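You operate a simulated robot arm through the tools that you are given. There is no shell and no other tool. Be economical: measure what you need, move in short steps, check, and stop when the job is done.

You are at the controls of a simulated two-armed robot. One attempt, no reset.

TASK
Dress the brown pad: hold the teal-knob block on it, crank the glaze off, then gauge it.
Fine: Put the block back; the pad stays on the gauge.

It is judged by the outcome, as a careful person would: the job done as asked, and still so three seconds after it is handed in. It fails if anything else is knocked over, pushed out of place, dropped, spilled or broken.

THE ROBOT
Two 7-joint arms with two-finger parallel grippers on one trunk, on a base that drives. Base frame: it is fixed to the floor where the robot stands at the start and does not move with it; the origin is under the middle of the robot, x ahead of it, y to its left, z up; the surface under the hand at the start is at about z = 790. Units: mm, rad, N and s.
The left shoulder is at the start at [80, 131, 947], the right one opposite. With the tool pointing down near the work surface each hand reaches from about 400 to 860 mm from the robot's upright axis, wherever it stands, measured 20 degrees to its own side. Places, roughly: anvil of the hardness gauge [600, -600, 800]. Payload 1.57 kg a hand.
Tool frame (each hand has its own): the origin (TCP) lies between the finger pads and is the grasp point; the fingertips stand 30 mm ahead of it; z points along the fingers, y is the line along which they close. Largest opening 110 mm; finger width 24, thickness 12; the body of the gripper, 48 by 112 mm, starts 78 mm behind the TCP.
Orientation is that of the tool frame in the base frame, as [roll, pitch, yaw] about the fixed x, y, z axes, in that order (R = Rz(yaw) Ry(pitch) Rx(roll)). With the fingers straight down and closing along the base's y, the tool's x points along the base's -x, its y along +y and its z along -z.

THE INTERFACE
- The arms move only by the tool play_rows. It takes "left_rows", "right_rows" or both (then of equal length, played together; a hand with none holds still); each is a list of rows, each a list of 7 numbers: the finger opening in m, from 0 to 0.11, then the shift along the base's x, y, z in units of 25 mm (1.0 is 25 mm), then the turn, a rotation vector about the base's x, y, z in units of 4 degrees (1.0 is 4 degrees). In form: [[claw, tx, ty, tz, wx, wy, wz], ...]. A call has 1 to 12 rows; each row shifts and turns the commanded pose from where the row before left it. A call with a number of a shift or a turn outside -1 to 1 is refused whole. A row lasts 0.2 s, in which the tool goes at most 50 mm and 0.15 rad; a call with a longer step from one row to the next is refused whole, and so is a gripper value outside its range. Where a pose cannot be reached the arm comes as near as it can. A force on the tool above 90 N (or 10 N above the force at the start of the call, whichever is more), or a blocked arm, ends the call early, and 0.2 s more pass. Each finger travels about 108 mm/s and halts on what it meets, pressing with about 40 N; the grip force reading is that of the motor and also rises with nothing between the fingers. The clock runs only during rows and for 0.2 s after the last one: add rows that do not move to give the fingers time. The reply holds the time, the measured pose of the TCP, the force on the tool along the base axes, the opening and the grip force, in the units named above and with some noise, with the torque about the TCP (base axes, N m) and any sound that the robot's microphone picked up.
- Cameras (640 x 400 px; columns grow to the right, rows downward): "scene" is now at [-47.4, -3.7, 1438.8]; the picture's right is [-0.05, -1.00, 0.00], its down [-0.38, 0.02, -0.93] and it looks along [0.92, -0.05, -0.38] (base axes); focal length 265 px, centre (320, 200). "left" rides on the left gripper at [70, -16, -141] in its tool frame; the picture's right is [0.23, 0.97, 0.00], its down [-0.86, 0.20, -0.48] and it looks along [-0.47, 0.11, 0.88] (tool axes); focal length 222 px, centre (320, 200). "right" rides on the right gripper at [70, 16, -141] in its tool frame; the picture's right is [-0.23, 0.97, 0.00], its down [-0.86, -0.20, -0.48] and it looks along [-0.47, -0.11, 0.88] (tool axes); focal length 222 px, centre (320, 200). There is no depth. A picture from a camera that has moved, and an enlarged one, comes with that camera's place and axes in the base frame and with its lens.
- snapshot(camera): a new picture of that camera. The clock stands still meanwhile.
- steer(legs): drives the robot by 1 to 6 legs, each [ahead, left, turn to the left] in mm, mm and rad, along the robot's own axes; the way and the turn of a leg run together, so that a leg with both is an arc; at most 1500 mm and 3.142 rad a leg. The arms and the cameras ride along, it lands a little off, and it stops where it bumps. It gives what a move gives.
- aim_head(pan, tilt): turns the head with the scene camera to pan (to the left, within 1.902 rad either way) and tilt (down, from -0.506 to 1.204), counted from straight ahead of the robot. It gives what a move gives.
- inspect(camera, box): a new picture of the part [left, top, right, bottom] of that camera's present view, enlarged. The clock stands still meanwhile.
- close_job(): hands the job in; it is judged then, once.

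Go step by step. Nothing tells you exact positions but the pictures and the camera data: compare them with the known pose of the tool, close in by small moves and look again before you grip or let go. The budget is 120 turns and 92 pictures, counting those below and the enlarged ones. Unless the task says otherwise, let go and move clear before handing in, and close with one line.

The tools are called after ">>>" as name(argument=value, ...) on one line, values as JSON. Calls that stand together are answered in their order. play_rows: Moves the arms, as the interface text tells. Its arguments: {"type":"object","properties":{"left_rows":{"type":"array"},"right_rows":{"type":"array"}},"required":[]} The other tools are called the same way: steer (legs) drives the base; aim_head (pan, tilt) turns the head that bears the scene camera; snapshot (camera) takes a picture; inspect (camera, box) takes an enlarged picture of a part of a camera's view; close_job () hands the job in.

At the start:

```text
t: 0.0
left_tcp_pos: [456.9, 232.0, 1342.8]
left_tcp_rot: [3.141, 0.001, -3.141]
left_wrist_force: [-0.4, -1.6, -1.0]
left_moment: [0.03, 0.03, -0.01]
left_finger_gap: 110.0
left_gripper_force: 0.1
right_tcp_pos: [545.3, -157.3, 1297.9]
right_tcp_rot: [3.141, -0.001, -3.141]
right_wrist_force: [-0.8, 0.0, -0.2]
right_moment: [0.02, 0.01, -0.03]
right_finger_gap: 110.2
right_gripper_force: 0.1
robot x, y, heading: [-2.8, -2.0, 0.001]
head pan, tilt: [-0.049, 0.389]
```

scene: 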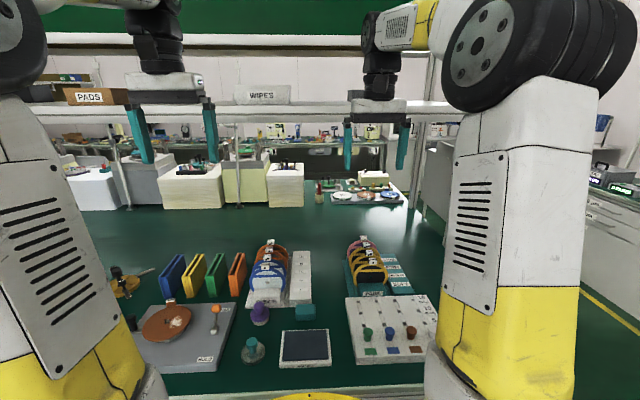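
right: 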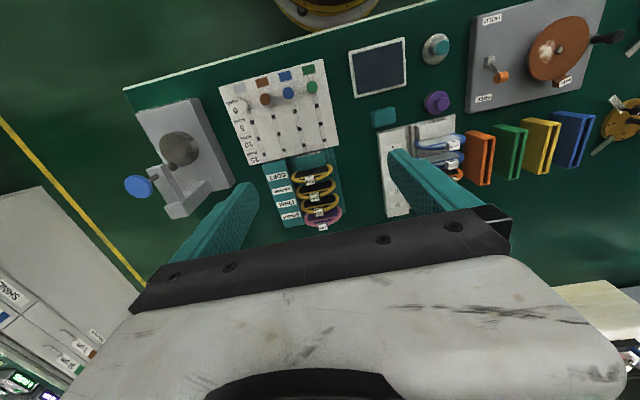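
left: 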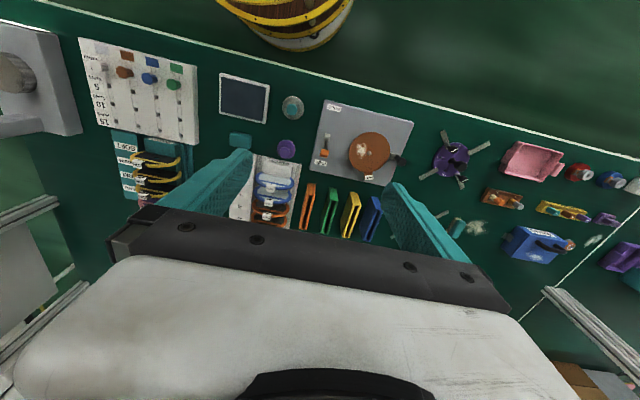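

I see a bench with a brown round pad on a grey plate (with a crank and an orange-knob lever), a teal-knob block, a purple knob block, a slider board, and a gauge at right. I'll take closer looks first.

>>> inspect(camera="left", box=[200, 60, 440, 210])

>>> inspect(camera="right", box=[100, 40, 350, 240])

>>> inspect(camera="scene", box=[100, 230, 340, 380])

>>> inspect(camera="right", box=[400, 0, 640, 150])

```text
2.67 times, centred on (320, 135) of left
camera zoom: at [386.6, 215.4, 1481.9], right [-0.23, 0.97, 0.0], down [0.86, 0.2, 0.48], along [0.47, 0.11, -0.88], focal length 592 px, centre (320, 373)
```

zoom: 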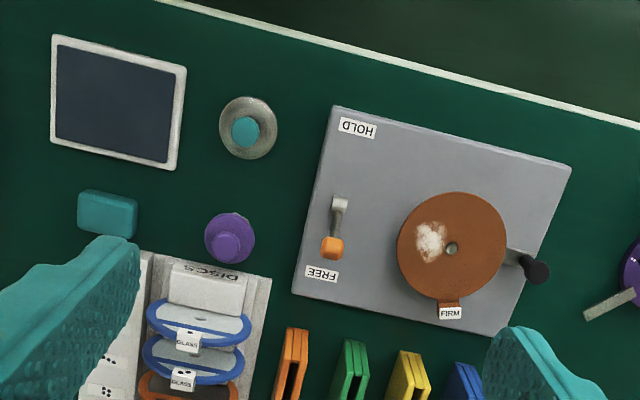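

```text
2.00 times, centred on (225, 140) of right
camera zoom: at [476.3, -141.9, 1439.1], right [0.23, 0.97, 0.0], down [0.86, -0.2, 0.48], along [0.47, -0.11, -0.88], focal length 444 px, centre (510, 320)
```

zoom: 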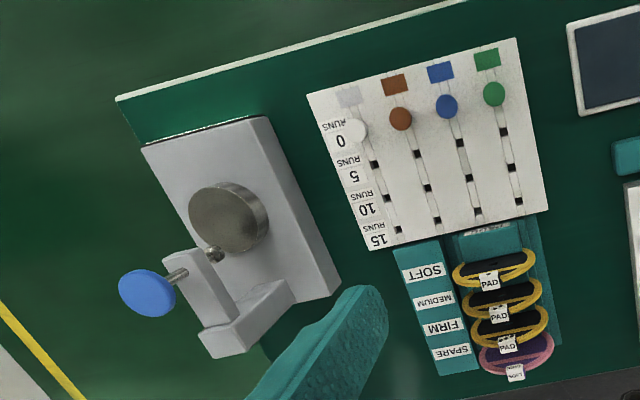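

```text
2.67 times, centred on (220, 305) of scene
camera zoom: at [-47.4, -3.7, 1438.8], right [-0.05, -1.0, 0.0], down [-0.38, 0.02, -0.93], along [0.92, -0.05, -0.38], focal length 706 px, centre (587, -80)
```

zoom: 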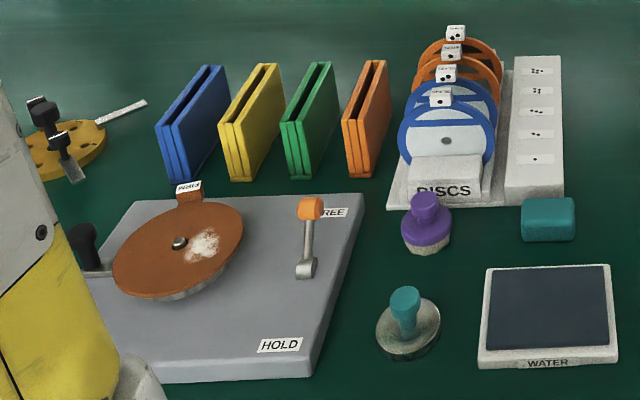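

```text
2.67 times, centred on (520, 75) of right
camera zoom: at [476.3, -141.9, 1439.1], right [0.23, 0.97, 0.0], down [0.86, -0.2, 0.48], along [0.47, -0.11, -0.88], focal length 592 px, centre (-213, 533)
```

zoom: 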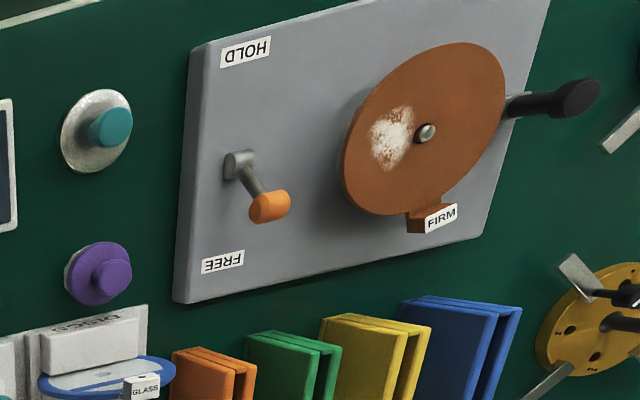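

Now a look at the gauge from the head, and a sharper view of the dressing station.

>>> aim_head(pan=-0.7, tilt=0.6)

>>> snapshot(camera="scene")

>>> inspect(camera="right", box=[110, 90, 250, 230])

>>> inspect(camera="left", box=[300, 90, 420, 190])

```text
t: 1.0
left_tcp_pos: [457.2, 231.8, 1341.9]
left_tcp_rot: [3.142, 0.0, -3.14]
left_wrist_force: [-0.1, 0.7, -0.1]
left_moment: [0.0, 0.0, -0.01]
left_finger_gap: 110.1
left_gripper_force: 0.0
right_tcp_pos: [546.3, -158.0, 1298.2]
right_tcp_rot: [3.141, 0.0, -3.141]
right_wrist_force: [-0.2, -0.4, 0.1]
right_moment: [0.03, 0.01, 0.0]
right_finger_gap: 110.0
right_gripper_force: 0.0
robot x, y, heading: [1.4, 1.6, -0.003]
head pan, tilt: [-0.7, 0.6]
```

```text
84 pictures are left
camera scene: at [-72.4, -56.0, 1419.7], right [-0.64, -0.77, 0.0], down [-0.43, 0.36, -0.83], along [0.63, -0.53, -0.56], focal length 265 px, centre (320, 200)
```

scene: 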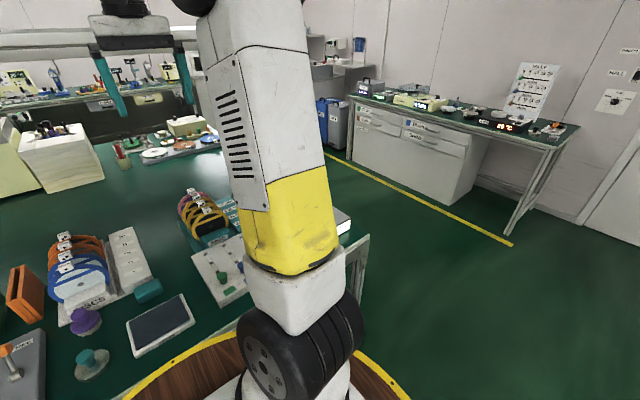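

```text
2.86 times, centred on (180, 160) of right
camera zoom: at [476.3, -141.9, 1439.1], right [0.23, 0.97, 0.0], down [0.86, -0.2, 0.48], along [0.47, -0.11, -0.88], focal length 635 px, centre (720, 314)
```

zoom: 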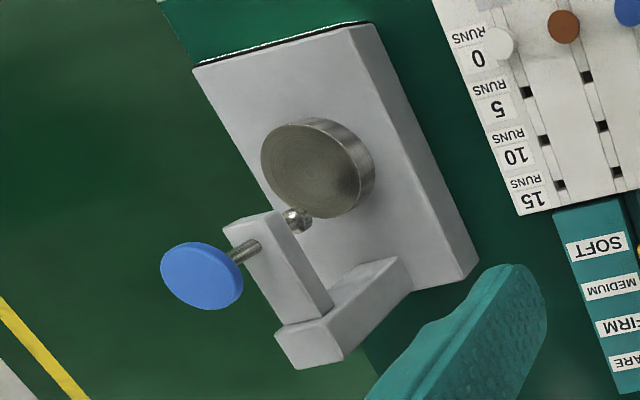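

```text
4.00 times, centred on (360, 140) of left
camera zoom: at [386.6, 215.4, 1481.9], right [-0.23, 0.97, 0.0], down [0.86, 0.2, 0.48], along [0.47, 0.11, -0.88], focal length 888 px, centre (160, 440)
```

zoom: 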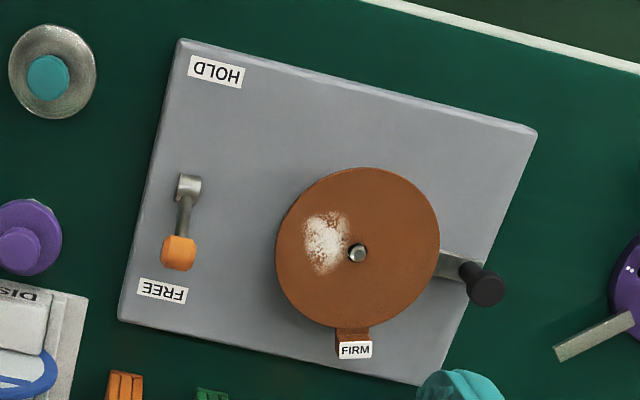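

Station geometry: spindle ≈(547,408,820), crank knob ≈(542,500,840), lever knob ≈(572,273,840) in FREE, block knob ≈(479,157,~815). I'll shift the base left so both hands can work around the pad.

>>> steer(legs=[[0, 260, 0]])

>>> aim_head(pan=0.1, tilt=0.75)

>>> snapshot(camera="scene")

>>> snapshot(camera="left")

```text
t: 2.9
left_tcp_pos: [458.0, 491.1, 1340.8]
left_tcp_rot: [3.141, 0.001, 3.138]
left_wrist_force: [-0.5, -0.2, 0.2]
left_moment: [0.02, 0.01, 0.02]
left_finger_gap: 110.3
left_gripper_force: 0.1
right_tcp_pos: [546.4, 100.4, 1298.4]
right_tcp_rot: [3.141, -0.001, 3.139]
right_wrist_force: [0.3, -0.2, -0.2]
right_moment: [0.01, 0.0, 0.01]
right_finger_gap: 109.9
right_gripper_force: 0.0
robot x, y, heading: [0.1, 260.0, -0.002]
head pan, tilt: [-0.7, 0.6]
```

```text
t: 4.0
left_tcp_pos: [458.0, 490.3, 1340.3]
left_tcp_rot: [3.141, 0.0, 3.14]
left_wrist_force: [0.5, 0.1, 0.5]
left_moment: [-0.01, 0.0, 0.02]
left_finger_gap: 109.9
left_gripper_force: 0.1
right_tcp_pos: [546.8, 100.0, 1297.8]
right_tcp_rot: [-3.141, 0.002, 3.141]
right_wrist_force: [-0.2, 0.2, -0.5]
right_moment: [-0.03, -0.03, 0.03]
right_finger_gap: 110.2
right_gripper_force: 0.1
robot x, y, heading: [1.1, 259.1, -0.002]
head pan, tilt: [0.099, 0.75]
```

```text
81 pictures are left
camera scene: at [-57.4, 268.5, 1406.8], right [0.1, -1.0, 0.0], down [-0.68, -0.07, -0.73], along [0.73, 0.07, -0.68], focal length 265 px, centre (320, 200)
```

scene: 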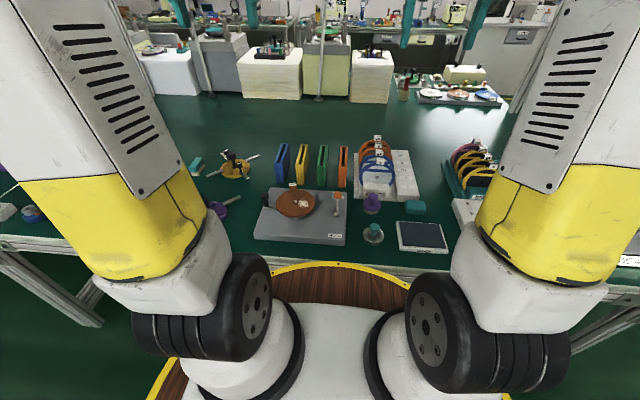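

```text
80 pictures are left
camera left: at [387.2, 474.2, 1481.9], right [-0.23, 0.97, 0.0], down [0.86, 0.2, 0.48], along [0.47, 0.11, -0.88], focal length 222 px, centre (320, 200)
```

left: 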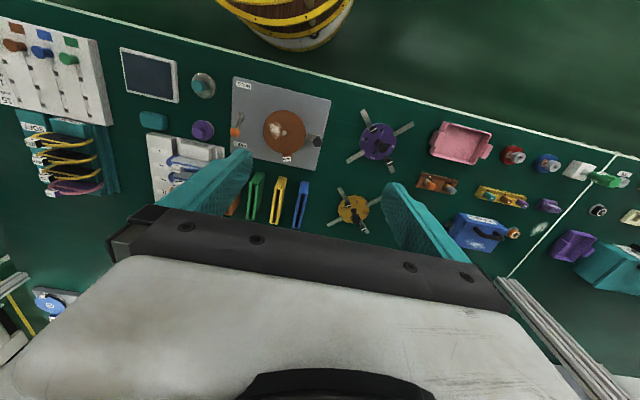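

The whole station is central now. Taking an enlarged view of it to refine heights.

>>> inspect(camera="scene", box=[245, 170, 405, 270])

>>> inspect(camera="right", box=[340, 0, 640, 190])

```text
4.00 times, centred on (325, 220) of scene
camera zoom: at [-57.4, 268.5, 1406.8], right [0.1, -1.0, 0.0], down [-0.68, -0.07, -0.73], along [0.73, 0.07, -0.68], focal length 1059 px, centre (300, 120)
```

zoom: 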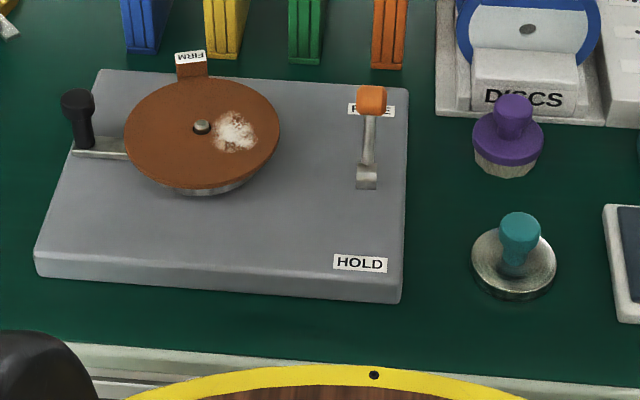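

```text
2.11 times, centred on (490, 95) of right
camera zoom: at [476.3, 116.7, 1439.1], right [0.23, 0.97, 0.0], down [0.85, -0.2, 0.48], along [0.47, -0.11, -0.88], focal length 468 px, centre (-38, 421)
```

zoom: 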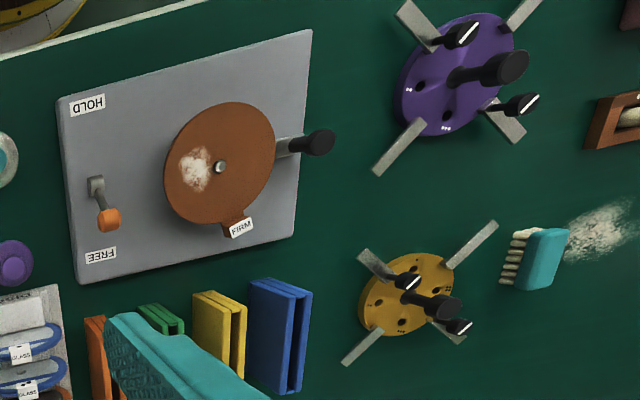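

Next: left hand, fingers closed, goes behind the lever knob (+x side) to push it over to HOLD.

>>> play_rows(left_rows=[[0.05, 0.59, -0.72, -1, 0, 0, 0], [0.0, 0.59, -0.72, -1, 0, 0, 0], [0.0, 0.59, -0.72, -1, 0, 0, 0], [0.0, 0.59, -0.72, -1, 0, 0, 0], [0.0, 0.59, -0.72, -1, 0, 0, 0], [0.0, 0.59, -0.72, -1, 0, 0, 0], [0.0, 0.59, -0.72, -1, 0, 0, 0], [0.0, 0.59, -0.72, -1, 0, 0, 0], [0.0, 0.59, -0.72, -1, 0, 0, 0], [0.0, 0.59, -0.72, -1, 0, 0, 0], [0.0, 0.59, -0.72, -1, 0, 0, 0], [0.0, 0.59, -0.72, -1, 0, 0, 0]])

>>> snapshot(camera="left")

>>> snapshot(camera="scene")

```text
t: 6.6
left_tcp_pos: [633.5, 274.2, 1041.6]
left_tcp_rot: [3.141, -0.001, 3.141]
left_wrist_force: [-0.4, 0.8, 0.5]
left_moment: [-0.05, -0.01, -0.03]
left_finger_gap: 0.2
left_gripper_force: 21.1
right_tcp_pos: [545.5, 100.5, 1298.3]
right_tcp_rot: [-3.141, 0.0, 3.139]
right_wrist_force: [0.2, 0.0, 1.1]
right_moment: [-0.01, -0.02, -0.02]
right_finger_gap: 109.7
right_gripper_force: 0.0
robot x, y, heading: [1.2, 258.1, 0.001]
head pan, tilt: [0.099, 0.75]
```

```text
77 pictures are left
camera left: at [563.7, 257.6, 1182.8], right [-0.23, 0.97, 0.0], down [0.86, 0.2, 0.48], along [0.47, 0.11, -0.88], focal length 222 px, centre (320, 200)
```

left: 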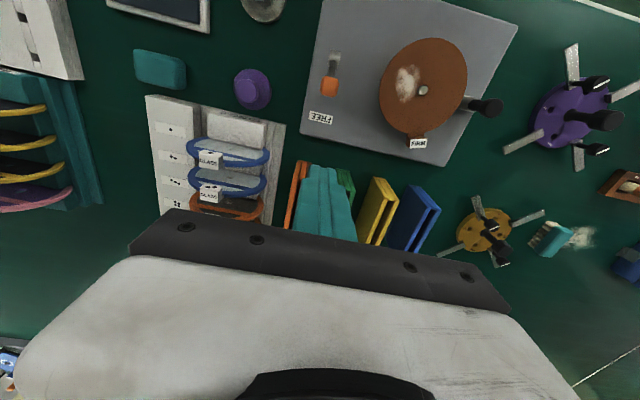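

```text
76 pictures are left
camera scene: at [-57.6, 268.8, 1406.8], right [0.1, -1.0, 0.0], down [-0.68, -0.07, -0.73], along [0.73, 0.07, -0.68], focal length 265 px, centre (320, 200)
```

scene: 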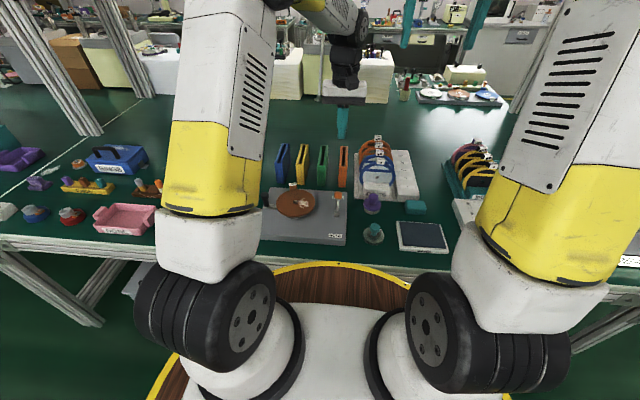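

Lever knob refined to (570,272,840), spindle (544,407), crank knob (544,495). Descending behind the lever.

>>> play_rows(left_rows=[[0, -0.12, -0.01, -0.92, 0, 0, 0], [0, -0.12, -0.01, -0.92, 0, 0, 0], [0, -0.12, -0.01, -0.92, 0, 0, 0], [0, -0.12, -0.01, -0.92, 0, 0, 0], [0, -0.12, -0.01, -0.92, 0, 0, 0], [0, -0.12, -0.01, -0.92, 0, 0, 0], [0, -0.12, -0.01, -0.92, 0, 0, 0], [0, -0.12, -0.01, -0.92, 0, 0, 0]])

>>> snapshot(camera="left")

>>> inspect(camera="scene", box=[245, 170, 405, 270])

```text
t: 8.4
left_tcp_pos: [609.8, 272.5, 857.3]
left_tcp_rot: [3.141, -0.001, 3.139]
left_wrist_force: [-0.1, -0.7, -0.4]
left_moment: [-0.03, -0.02, 0.0]
left_finger_gap: 0.0
left_gripper_force: 21.2
right_tcp_pos: [546.0, 100.9, 1297.0]
right_tcp_rot: [3.141, 0.0, 3.14]
right_wrist_force: [-0.3, -0.5, -0.7]
right_moment: [0.02, 0.02, -0.02]
right_finger_gap: 110.1
right_gripper_force: 0.1
robot x, y, heading: [-2.7, 259.9, -0.003]
head pan, tilt: [0.099, 0.75]
```

```text
75 pictures are left
camera left: at [540.2, 256.8, 997.5], right [-0.23, 0.97, 0.0], down [0.86, 0.2, 0.48], along [0.47, 0.11, -0.88], focal length 222 px, centre (320, 200)
```

left: 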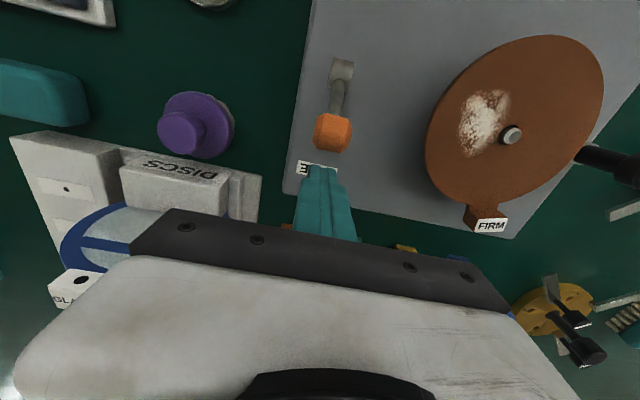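

```text
4.00 times, centred on (325, 220) of scene
camera zoom: at [-57.4, 268.6, 1406.8], right [0.1, -1.0, 0.0], down [-0.68, -0.07, -0.73], along [0.73, 0.07, -0.68], focal length 1059 px, centre (300, 120)
```

zoom: 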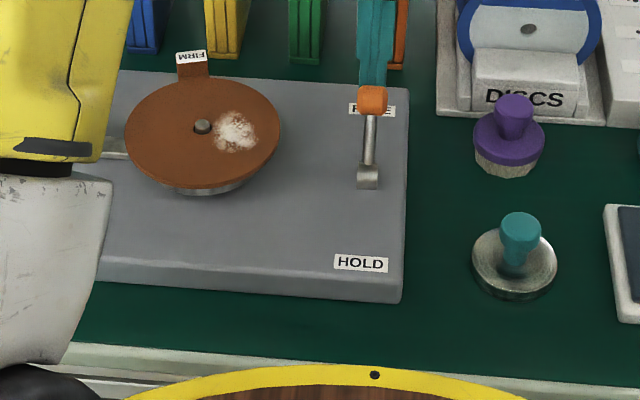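

Fingers sit right behind the orange knob. Pushing toward −x.

>>> play_rows(left_rows=[[0, -0.6, 0, 0, 0, 0, 0], [0, -0.6, 0, 0, 0, 0, 0], [0, -0.6, 0, 0, 0, 0, 0], [0, -0.6, 0, 0, 0, 0, 0], [0, -0.6, 0, 0, 0, 0, 0], [0, -0.6, 0, 0, 0, 0, 0], [0, -0.6, 0, 0, 0, 0, 0]])

>>> snapshot(camera="left")

```text
t: 10.0
left_tcp_pos: [524.3, 273.1, 863.7]
left_tcp_rot: [-3.129, 0.038, -3.137]
left_wrist_force: [70.5, 10.6, 18.0]
left_moment: [0.15, -0.67, -0.07]
left_finger_gap: 0.0
left_gripper_force: 21.5
right_tcp_pos: [548.9, 99.8, 1297.2]
right_tcp_rot: [-3.141, 0.0, 3.141]
right_wrist_force: [-0.2, 0.3, -0.4]
right_moment: [0.01, -0.04, 0.04]
right_finger_gap: 110.1
right_gripper_force: 0.0
robot x, y, heading: [0.8, 256.5, -0.002]
head pan, tilt: [0.099, 0.75]
```

```text
73 pictures are left
camera left: at [448.6, 257.2, 1001.2], right [-0.23, 0.97, -0.02], down [0.83, 0.21, 0.51], along [0.5, 0.1, -0.86], focal length 222 px, centre (320, 200)
```

left: 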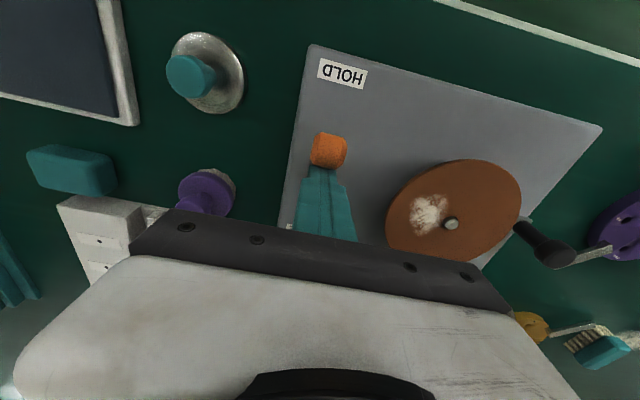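

The lever now points to HOLD and is at its stop. Backing off and lifting, then checking.

>>> play_rows(left_rows=[[0, 0.8, 0, 0.2, 0, 0, 0], [0, 0.8, 0, 0.5, 0, 0, 0], [0, 0, 0, 1, 0, 0, 0], [0, 0, 0.5, 1, 0, 0, 0], [0.04, 0, 1, 1, 0, 0, 0], [0.08, 0, 1, 1, 0, 0, 0], [0.08, 0, 1, 1, 0, 0, 0], [0.08, 0, 1, 1, 0, 0, 0], [0.08, 0, 1, 1, 0, 0, 0], [0.08, 0, 1, 0, 0, 0, 0]], right_rows=[[0.11, 0, 0, 0, 0, 0, 0], [0.11, 0, 0, 0, 0, 0, 0], [0.11, 0, 0, 0, 0, 0, 0], [0.11, 0, 0, 0, 0, 0, 0], [0.08, -0.5, 0.4, -1, 0, 0, 0], [0.06, -0.5, 0.4, -1, 0, 0, 0], [0.06, -0.5, 0.4, -1, 0, 0, 0], [0.06, -0.5, 0.4, -1, 0, 0, 0], [0.06, -0.5, 0.4, -1, 0, 0, 0], [0.06, -0.5, 0.3, -1, 0, 0, 0]])

>>> inspect(camera="scene", box=[245, 170, 405, 270])

>>> snapshot(camera="right")

```text
t: 12.2
left_tcp_pos: [546.6, 434.5, 1050.2]
left_tcp_rot: [-3.141, 0.0, 3.139]
left_wrist_force: [-0.4, 0.4, 0.0]
left_moment: [-0.01, -0.01, -0.01]
left_finger_gap: 80.2
left_gripper_force: 0.0
right_tcp_pos: [471.4, 157.2, 1150.1]
right_tcp_rot: [3.14, -0.001, 3.141]
right_wrist_force: [-0.1, -0.8, 0.9]
right_moment: [0.0, -0.02, 0.0]
right_finger_gap: 60.1
right_gripper_force: 0.1
robot x, y, heading: [1.4, 259.8, 0.0]
head pan, tilt: [0.099, 0.75]
```

```text
4.00 times, centred on (325, 220) of scene
camera zoom: at [-57.3, 268.4, 1406.8], right [0.1, -1.0, 0.0], down [-0.68, -0.07, -0.73], along [0.73, 0.07, -0.68], focal length 1059 px, centre (300, 120)
```

zoom: 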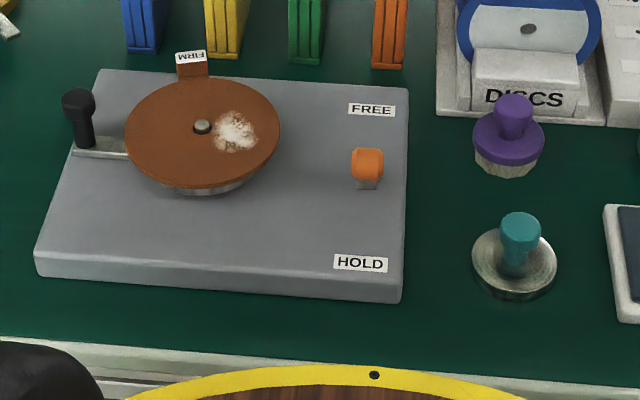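

```text
71 pictures are left
camera right: at [400.9, 174.2, 1289.1], right [0.23, 0.97, 0.0], down [0.85, -0.2, 0.48], along [0.47, -0.11, -0.88], focal length 222 px, centre (320, 200)
```

right: 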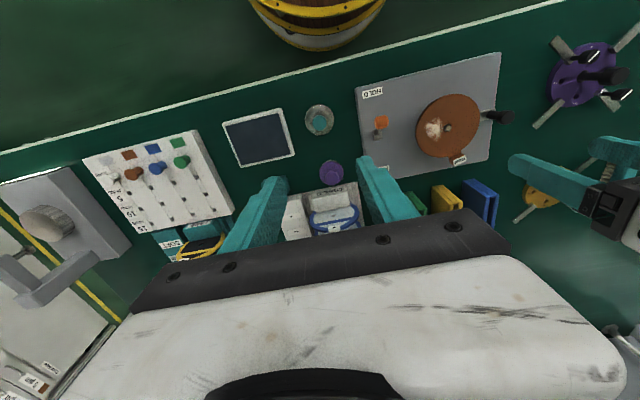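

Lever is in HOLD and nothing else moved. Block centre ≈(477,157). Looking closer at the pad's rim tab and spindle nub, to decide where the block can sit.

>>> snapshot(camera="left")

>>> inspect(camera="scene", box=[260, 175, 330, 225])

```text
70 pictures are left
camera left: at [475.6, 419.1, 1190.8], right [-0.23, 0.97, 0.0], down [0.86, 0.2, 0.48], along [0.47, 0.11, -0.88], focal length 222 px, centre (320, 200)
```

left: 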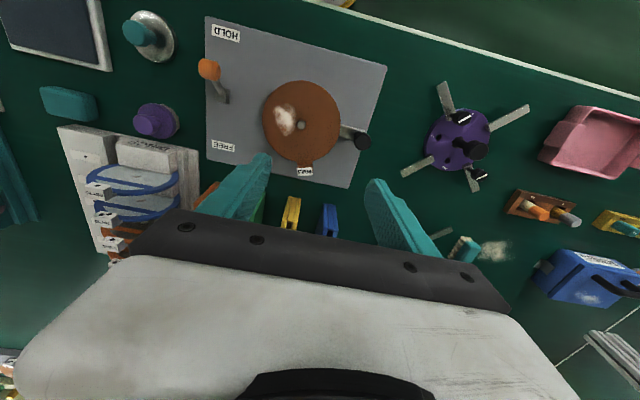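

```text
8.00 times, centred on (295, 200) of scene
camera zoom: at [-57.3, 268.4, 1406.8], right [0.1, -1.0, 0.0], down [-0.68, -0.07, -0.73], along [0.73, 0.07, -0.68], focal length 2119 px, centre (520, 200)
```

zoom: 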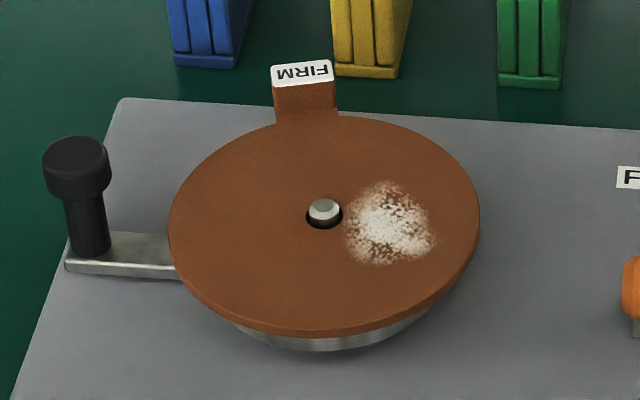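

The pad has an upright grip tab at the rim (+x side) and a small pin at its centre, so I'll set the block on the −x side of the pad and crank on the +x/+y side. Shifting the base a bit more left so the two arms approach from their own sides.

>>> steer(legs=[[0, 130, 0]])

>>> play_rows(right_rows=[[0.08, 0, -0.7, -1, 0, 0, 1], [0.08, 0, -0.7, -1, 0, 0, 1], [0.08, 0, -0.7, -1, 0, 0, 1], [0.08, 0, -0.7, -1, 0, 0, 1], [0.08, 0, -0.7, -1, 0, 0, 1], [0.08, 0, -0.7, -1, 0, 0, 1], [0.08, 0, -0.7, 0, 0, 0, 1], [0.08, 0, 0, 0, 0, 0, 1], [0.08, 0, 0, 0, 0, 0, 1], [0.08, 0, 0, 0, 0, 0, 1], [0.08, 0, 0, 0, 0, 0, 1]])

>>> snapshot(camera="right")

```text
t: 13.5
left_tcp_pos: [545.1, 565.6, 1049.8]
left_tcp_rot: [3.142, 0.001, 3.141]
left_wrist_force: [0.2, -0.1, 0.0]
left_moment: [0.01, -0.01, 0.0]
left_finger_gap: 80.2
left_gripper_force: 0.0
right_tcp_pos: [472.0, 289.5, 1148.6]
right_tcp_rot: [3.141, 0.001, 3.14]
right_wrist_force: [0.2, 0.3, 0.0]
right_moment: [0.03, -0.02, -0.03]
right_finger_gap: 59.9
right_gripper_force: 0.0
robot x, y, heading: [0.7, 391.9, -0.003]
head pan, tilt: [0.099, 0.75]
```

```text
t: 15.9
left_tcp_pos: [545.2, 565.3, 1051.2]
left_tcp_rot: [3.141, 0.0, 3.14]
left_wrist_force: [0.1, -0.3, 1.1]
left_moment: [0.02, 0.0, 0.01]
left_finger_gap: 80.1
left_gripper_force: 0.0
right_tcp_pos: [470.3, 166.4, 998.1]
right_tcp_rot: [-3.142, 0.0, -2.375]
right_wrist_force: [-0.7, 0.4, 0.0]
right_moment: [0.01, 0.03, 0.01]
right_finger_gap: 79.6
right_gripper_force: 0.1
robot x, y, heading: [-3.4, 390.6, -0.002]
head pan, tilt: [0.099, 0.75]
```

```text
68 pictures are left
camera right: at [409.4, 128.9, 1139.3], right [-0.51, 0.86, 0.0], down [0.75, 0.45, 0.48], along [0.41, 0.24, -0.88], focal length 222 px, centre (320, 200)
```

right: 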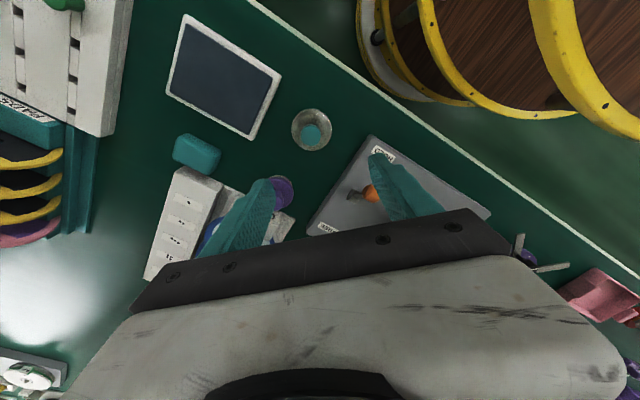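

Rotated 45° OK. Now tilt the right hand 24° back toward the robot's right-near side and hover above the block.

>>> play_rows(right_rows=[[0.08, 0, -0.1, -0.5, 0.7, -0.72, 0], [0.08, 0, -0.1, -0.5, 0.7, -0.72, 0], [0.08, 0, -0.1, -0.5, 0.7, -0.72, 0], [0.08, 0, -0.1, -0.5, 0.7, -0.72, 0], [0.08, 0, -0.1, -0.5, 0.7, -0.72, 0], [0.08, 0.1, 0, -0.5, 0.7, -0.72, 0], [0.07, 0.1, 0, -0.5, 0, 0, 0]])

>>> snapshot(camera="right")

>>> snapshot(camera="scene")

```text
t: 17.5
left_tcp_pos: [546.5, 566.2, 1050.7]
left_tcp_rot: [3.141, 0.0, 3.138]
left_wrist_force: [-0.7, 0.0, -0.4]
left_moment: [-0.04, -0.02, 0.02]
left_finger_gap: 80.1
left_gripper_force: 0.1
right_tcp_pos: [476.0, 153.4, 911.2]
right_tcp_rot: [3.138, 0.42, -2.378]
right_wrist_force: [0.0, 0.5, 0.2]
right_moment: [-0.02, 0.02, -0.01]
right_finger_gap: 70.2
right_gripper_force: 0.1
robot x, y, heading: [0.9, 387.9, -0.001]
head pan, tilt: [0.099, 0.75]
```

```text
67 pictures are left
camera right: at [377.5, 81.0, 1010.6], right [-0.52, 0.85, 0.1], down [0.56, 0.26, 0.79], along [0.64, 0.47, -0.61], focal length 222 px, centre (320, 200)
```

right: 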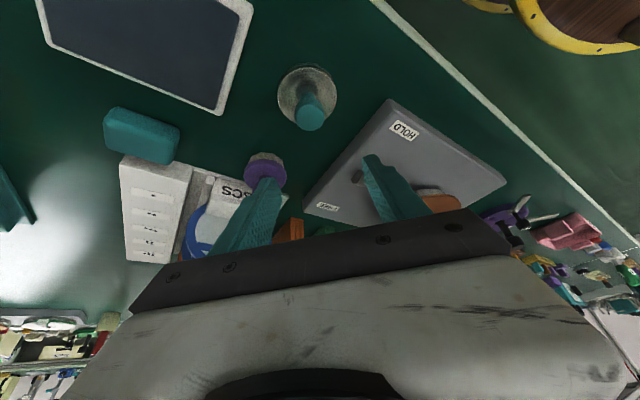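

```text
66 pictures are left
camera scene: at [-57.2, 399.8, 1406.8], right [0.1, -1.0, 0.0], down [-0.68, -0.07, -0.73], along [0.73, 0.07, -0.68], focal length 265 px, centre (320, 200)
```

scene: 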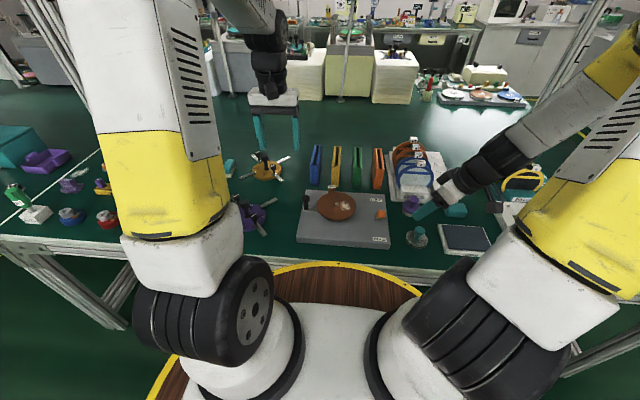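

Block knob estimated near (472,150). Lowering part-way, then recheck before closing.

>>> play_rows(right_rows=[[0.07, -0.1, -0.08, -0.6, 0, 0, 0], [0.07, 0, 0, -0.6, 0, 0, 0], [0.07, 0, 0, -0.5, 0, 0, 0]])

>>> snapshot(camera="right")

>>> inspect(camera="scene", box=[370, 170, 490, 260])

```text
t: 18.3
left_tcp_pos: [546.3, 565.6, 1049.7]
left_tcp_rot: [3.141, 0.0, 3.14]
left_wrist_force: [-0.4, 0.0, 0.3]
left_moment: [-0.04, -0.05, -0.02]
left_finger_gap: 80.1
left_gripper_force: 0.0
right_tcp_pos: [473.8, 151.9, 866.9]
right_tcp_rot: [3.139, 0.42, -2.379]
right_wrist_force: [0.3, 0.1, -0.2]
right_moment: [0.01, 0.03, 0.02]
right_finger_gap: 69.7
right_gripper_force: 0.1
robot x, y, heading: [-1.2, 392.3, -0.003]
head pan, tilt: [0.099, 0.75]
```

```text
65 pictures are left
camera right: at [374.8, 78.8, 968.0], right [-0.53, 0.85, 0.09], down [0.56, 0.26, 0.79], along [0.64, 0.47, -0.61], focal length 222 px, centre (320, 200)
```

right: 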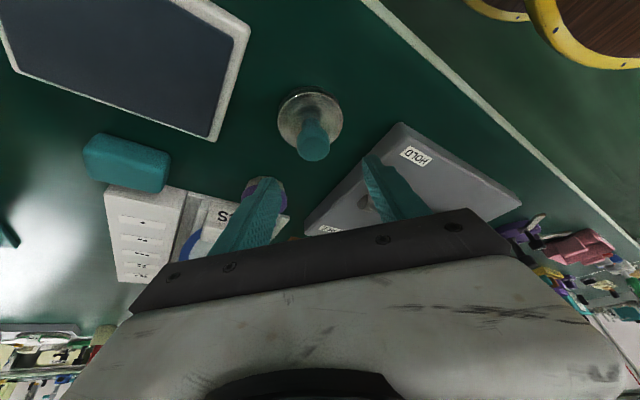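

```text
4.44 times, centred on (430, 215) of scene
camera zoom: at [-57.1, 399.8, 1406.8], right [0.1, -1.0, 0.0], down [-0.68, -0.07, -0.73], along [0.73, 0.07, -0.68], focal length 1177 px, centre (-169, 133)
```

zoom: 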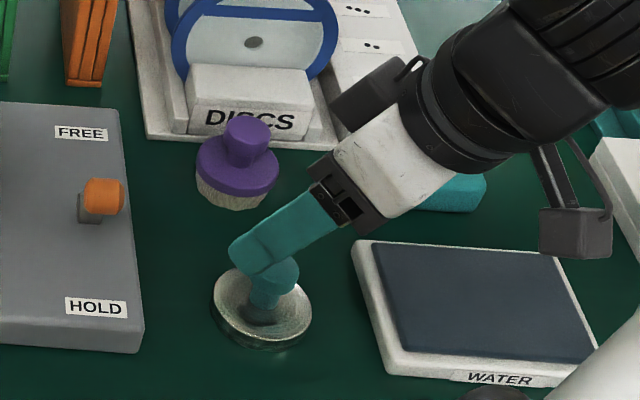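

Closer view puts the block axis at about (464,146). Correcting, lowering to grip height and closing.

>>> play_rows(right_rows=[[0.07, -0.38, -0.25, 0, 0, 0, 0], [0.07, 0, 0, -0.6, 0, 0, 0], [0.07, 0, 0, -0.5, 0, 0, 0]])

>>> snapshot(camera="right")

>>> inspect(camera="scene", box=[370, 170, 490, 260])

```text
t: 19.1
left_tcp_pos: [546.0, 566.1, 1050.5]
left_tcp_rot: [3.141, -0.001, 3.138]
left_wrist_force: [-1.6, 0.5, -0.7]
left_moment: [-0.01, -0.01, 0.03]
left_finger_gap: 80.1
left_gripper_force: 0.0
right_tcp_pos: [464.1, 145.1, 841.4]
right_tcp_rot: [3.14, 0.419, -2.377]
right_wrist_force: [-0.2, 0.0, 0.1]
right_moment: [0.0, 0.02, 0.04]
right_finger_gap: 70.0
right_gripper_force: 0.0
robot x, y, heading: [0.9, 388.6, -0.002]
head pan, tilt: [0.099, 0.75]
```

```text
63 pictures are left
camera right: at [365.1, 72.6, 941.4], right [-0.52, 0.85, 0.09], down [0.56, 0.26, 0.79], along [0.64, 0.47, -0.61], focal length 222 px, centre (320, 200)
```

right: 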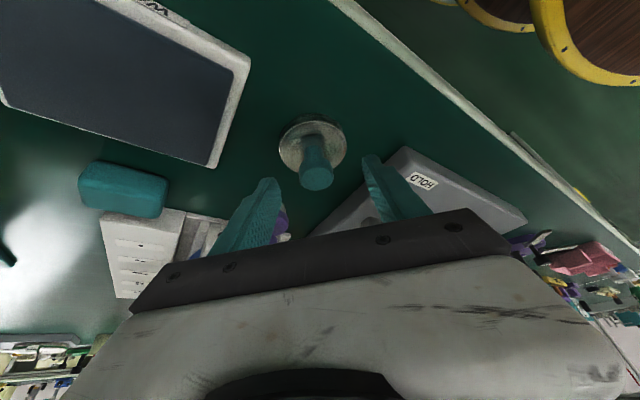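

```text
4.44 times, centred on (430, 215) of scene
camera zoom: at [-57.2, 399.8, 1406.8], right [0.1, -1.0, 0.0], down [-0.68, -0.07, -0.73], along [0.73, 0.07, -0.68], focal length 1177 px, centre (-169, 133)
```

zoom: 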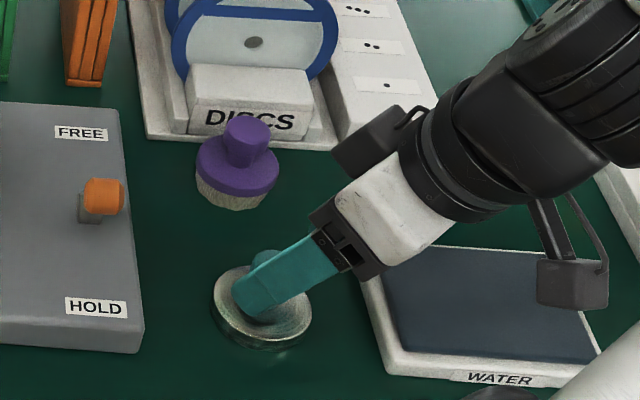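

Knob is between the fingers; closing gently, then a lift test.

>>> play_rows(right_rows=[[0.04, 0, 0, 0, 0, 0, 0], [0.0, 0, 0, 0, 0, 0, 0], [0.0, 0, 0, 0, 0, 0, 0], [0.0, 0, 0, 0, 0, 0, 0], [0.0, 0, 0, 0, 0, 0, 0]])

>>> play_rows(right_rows=[[0.0, 0, 0, 0.5, 0, 0, 0], [0.0, 0, 0, 1, 0, 0, 0], [0.0, 0, 0, 1, 0, 0, 0]])

>>> inspect(camera="scene", box=[370, 150, 490, 240])

>>> snapshot(camera="right")

```text
t: 20.3
left_tcp_pos: [545.4, 566.0, 1050.3]
left_tcp_rot: [3.141, 0.0, 3.14]
left_wrist_force: [-0.5, -0.6, -0.2]
left_moment: [-0.02, 0.02, -0.01]
left_finger_gap: 80.1
left_gripper_force: 0.1
right_tcp_pos: [464.3, 144.8, 841.9]
right_tcp_rot: [-3.141, 0.421, -2.377]
right_wrist_force: [-1.8, -4.2, 32.8]
right_moment: [-0.06, -0.09, 0.0]
right_finger_gap: 0.2
right_gripper_force: 21.8
robot x, y, heading: [-3.6, 390.3, -0.002]
head pan, tilt: [0.099, 0.75]
```

```text
t: 21.1
left_tcp_pos: [546.1, 565.9, 1049.7]
left_tcp_rot: [3.14, 0.0, 3.139]
left_wrist_force: [-0.3, -1.0, 0.0]
left_moment: [0.04, 0.02, 0.02]
left_finger_gap: 80.1
left_gripper_force: 0.1
right_tcp_pos: [464.3, 144.1, 905.1]
right_tcp_rot: [3.138, 0.421, -2.379]
right_wrist_force: [0.2, 0.7, 0.5]
right_moment: [0.04, 0.0, 0.02]
right_finger_gap: 0.0
right_gripper_force: 21.1
robot x, y, heading: [-0.2, 392.1, -0.001]
head pan, tilt: [0.099, 0.75]
```

```text
4.44 times, centred on (430, 195) of scene
camera zoom: at [-56.8, 399.6, 1406.8], right [0.1, -1.0, 0.0], down [-0.68, -0.07, -0.73], along [0.73, 0.07, -0.68], focal length 1177 px, centre (-169, 222)
```

zoom: 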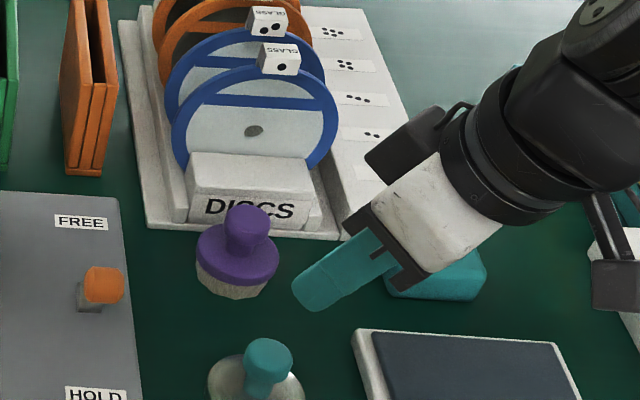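

```text
60 pictures are left
camera right: at [365.6, 72.2, 1003.8], right [-0.53, 0.85, 0.1], down [0.56, 0.26, 0.79], along [0.64, 0.47, -0.61], focal length 222 px, centre (320, 200)
```

right: 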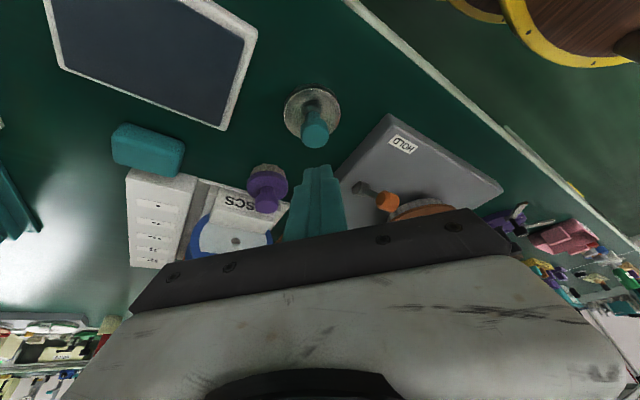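

The fingers closed just over the knob's top: it is lower than I assumed (top ≈822, axis ≈(468,150)). Opening and going in lower.

>>> play_rows(right_rows=[[0.07, 0, 0, 0, 0, 0, 0], [0.07, -0.04, 0, 0, 0, 0, 0], [0.07, 0, 0, 0, 0, 0, 0], [0.07, 0, 0, -1, 0, 0, 0], [0.07, 0, 0, -1, 0, 0, 0], [0.07, 0, 0, -0.6, 0, 0, 0], [0.07, 0, 0, -0.3, 0, 0, 0]])

>>> inspect(camera="right", box=[240, 90, 400, 220])

>>> inspect(camera="scene", box=[400, 210, 460, 255])

```text
t: 22.7
left_tcp_pos: [545.5, 565.3, 1050.2]
left_tcp_rot: [3.141, 0.0, 3.141]
left_wrist_force: [0.1, -0.3, -0.5]
left_moment: [0.02, -0.02, 0.0]
left_finger_gap: 80.0
left_gripper_force: 0.1
right_tcp_pos: [462.6, 145.9, 831.3]
right_tcp_rot: [3.14, 0.42, -2.375]
right_wrist_force: [-0.6, -0.4, -0.4]
right_moment: [-0.04, -0.01, 0.0]
right_finger_gap: 70.1
right_gripper_force: 0.1
robot x, y, heading: [2.9, 389.9, -0.005]
head pan, tilt: [0.099, 0.75]
```

```text
3.08 times, centred on (320, 155) of right
camera zoom: at [364.8, 72.1, 931.4], right [-0.53, 0.85, 0.09], down [0.56, 0.26, 0.79], along [0.64, 0.47, -0.61], focal length 684 px, centre (320, 338)
```

zoom: 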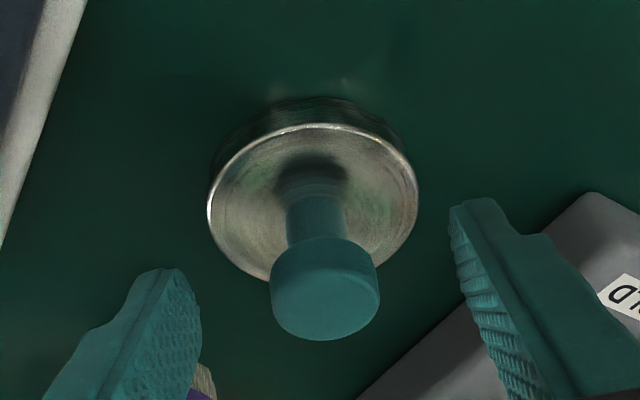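

```text
8.89 times, centred on (430, 232) of scene
camera zoom: at [-57.1, 399.8, 1406.8], right [0.1, -1.0, 0.0], down [-0.68, -0.07, -0.73], along [0.73, 0.07, -0.68], focal length 2354 px, centre (-658, -89)
```

zoom: 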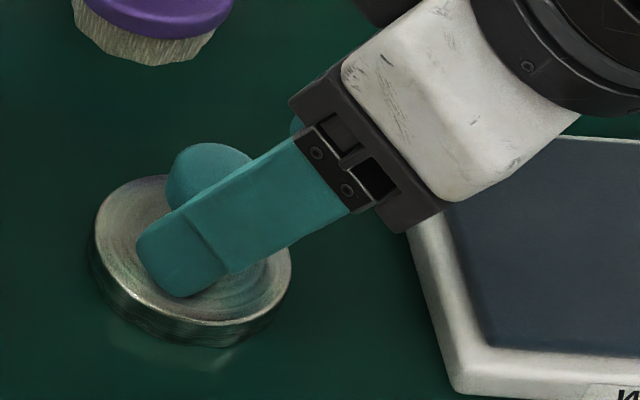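

Now the geometry is consistent: knob head centre ≈(461,145), top ≈831. A small back shift, then close.

>>> play_rows(right_rows=[[0.07, -0.16, -0.14, -0.06, 0, 0, 0], [0.04, 0, 0, 0, 0, 0, 0], [0.0, 0, 0, 0, 0, 0, 0], [0.0, 0, 0, 0, 0, 0, 0], [0.0, 0, 0, 0, 0, 0, 0], [0.0, 0, 0, 0, 0, 0, 0]])

>>> inspect(camera="right", box=[240, 90, 400, 220])

```text
t: 24.1
left_tcp_pos: [545.9, 565.3, 1049.8]
left_tcp_rot: [3.141, 0.0, 3.141]
left_wrist_force: [0.8, -0.2, 0.9]
left_moment: [-0.02, -0.01, -0.02]
left_finger_gap: 80.1
left_gripper_force: 0.1
right_tcp_pos: [459.9, 142.0, 830.4]
right_tcp_rot: [3.14, 0.421, -2.377]
right_wrist_force: [1.5, -0.3, 1.0]
right_moment: [0.07, -0.14, -0.06]
right_finger_gap: 27.6
right_gripper_force: 38.2
robot x, y, heading: [3.2, 390.8, -0.003]
head pan, tilt: [0.099, 0.75]
```

```text
3.08 times, centred on (320, 155) of right
camera zoom: at [360.7, 68.8, 930.3], right [-0.53, 0.85, 0.09], down [0.56, 0.26, 0.79], along [0.64, 0.47, -0.61], focal length 684 px, centre (320, 338)
```

zoom: 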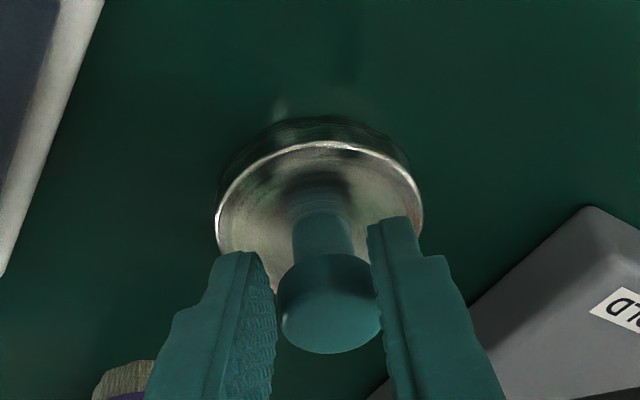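

Gripped (27.6 mm). Lifting and carrying to above the −x side of the pad.

>>> play_rows(right_rows=[[0, 0, 0, 0.4, 0, 0, 0], [0, 0, 0, 0.8, 0, 0, 0], [0, 0, 0, 1, 0, 0, 0], [0, 0, 0, 1, 0, 0, 0], [0, 0, 0, 0.5, 0, 0, 0]])

>>> inspect(camera="right", box=[200, 60, 440, 220])

>>> play_rows(right_rows=[[0, 0.16, 0.95, 0, 0, 0, 0], [0, 0.16, 0.95, 0, 0, 0, 0], [0, 0.16, 0.95, 0, 0, 0, 0], [0, 0.16, 0.95, 0, 0, 0, 0], [0, 0.16, 0.95, 0, 0, 0, 0], [0, 0.16, 0.95, 0, 0, 0, 0], [0, 0.16, 0.95, 0, 0, 0, 0], [0, 0.16, 0.95, 0, 0, 0, 0], [0, 0.16, 0.95, 0, 0, 0, 0], [0, 0.16, 0.95, 0, 0, 0, 0], [0, 0.16, 0.95, 0, 0, 0, 0]])

>>> snapshot(camera="right")

>>> inspect(camera="scene", box=[285, 150, 405, 250])

```text
t: 25.3
left_tcp_pos: [546.8, 565.3, 1049.4]
left_tcp_rot: [3.141, 0.0, 3.14]
left_wrist_force: [0.4, -0.1, 0.5]
left_moment: [-0.01, 0.02, -0.02]
left_finger_gap: 79.9
left_gripper_force: 0.1
right_tcp_pos: [459.8, 141.6, 922.2]
right_tcp_rot: [3.139, 0.421, -2.377]
right_wrist_force: [-0.1, -0.4, -3.4]
right_moment: [-0.05, 0.04, 0.02]
right_finger_gap: 27.5
right_gripper_force: 37.9
robot x, y, heading: [-0.0, 388.4, 0.0]
head pan, tilt: [0.099, 0.75]
```

```text
2.50 times, centred on (320, 140) of right
camera zoom: at [360.9, 68.7, 1022.1], right [-0.53, 0.85, 0.1], down [0.56, 0.26, 0.79], along [0.64, 0.47, -0.61], focal length 555 px, centre (320, 350)
```

zoom: 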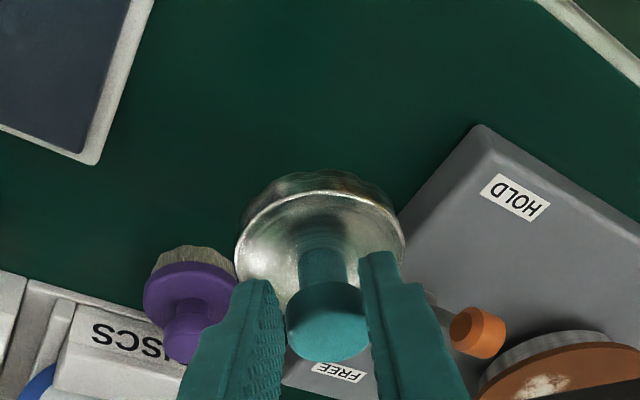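

```text
t: 27.7
left_tcp_pos: [545.4, 565.8, 1049.3]
left_tcp_rot: [3.141, 0.001, 3.138]
left_wrist_force: [0.7, -0.2, -0.5]
left_moment: [0.0, 0.02, 0.0]
left_finger_gap: 79.9
left_gripper_force: 0.1
right_tcp_pos: [503.0, 402.9, 921.6]
right_tcp_rot: [3.139, 0.419, -2.376]
right_wrist_force: [0.1, 0.0, 0.1]
right_moment: [0.03, 0.0, -0.01]
right_finger_gap: 0.0
right_gripper_force: 21.5
robot x, y, heading: [-1.1, 390.1, -0.005]
head pan, tilt: [0.099, 0.75]
```

```text
55 pictures are left
camera right: at [404.5, 330.4, 1021.7], right [-0.52, 0.85, 0.1], down [0.56, 0.26, 0.79], along [0.64, 0.47, -0.61], focal length 222 px, centre (320, 200)
```

right: 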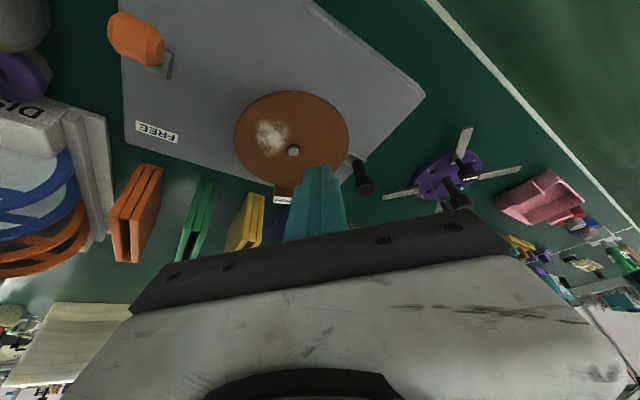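

```text
4.00 times, centred on (345, 200) of scene
camera zoom: at [-57.1, 399.5, 1406.8], right [0.1, -1.0, 0.0], down [-0.68, -0.07, -0.73], along [0.73, 0.07, -0.68], focal length 1059 px, centre (220, 200)
```

zoom: 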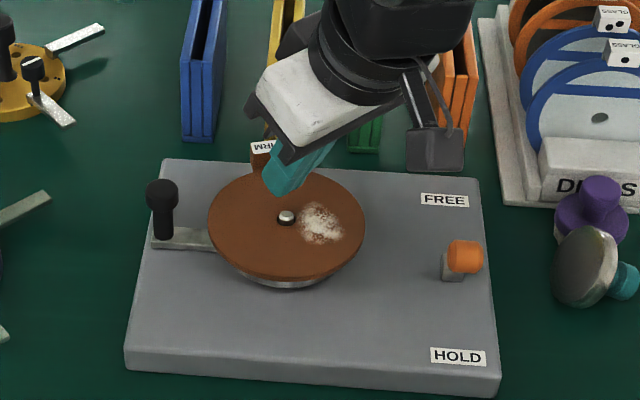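

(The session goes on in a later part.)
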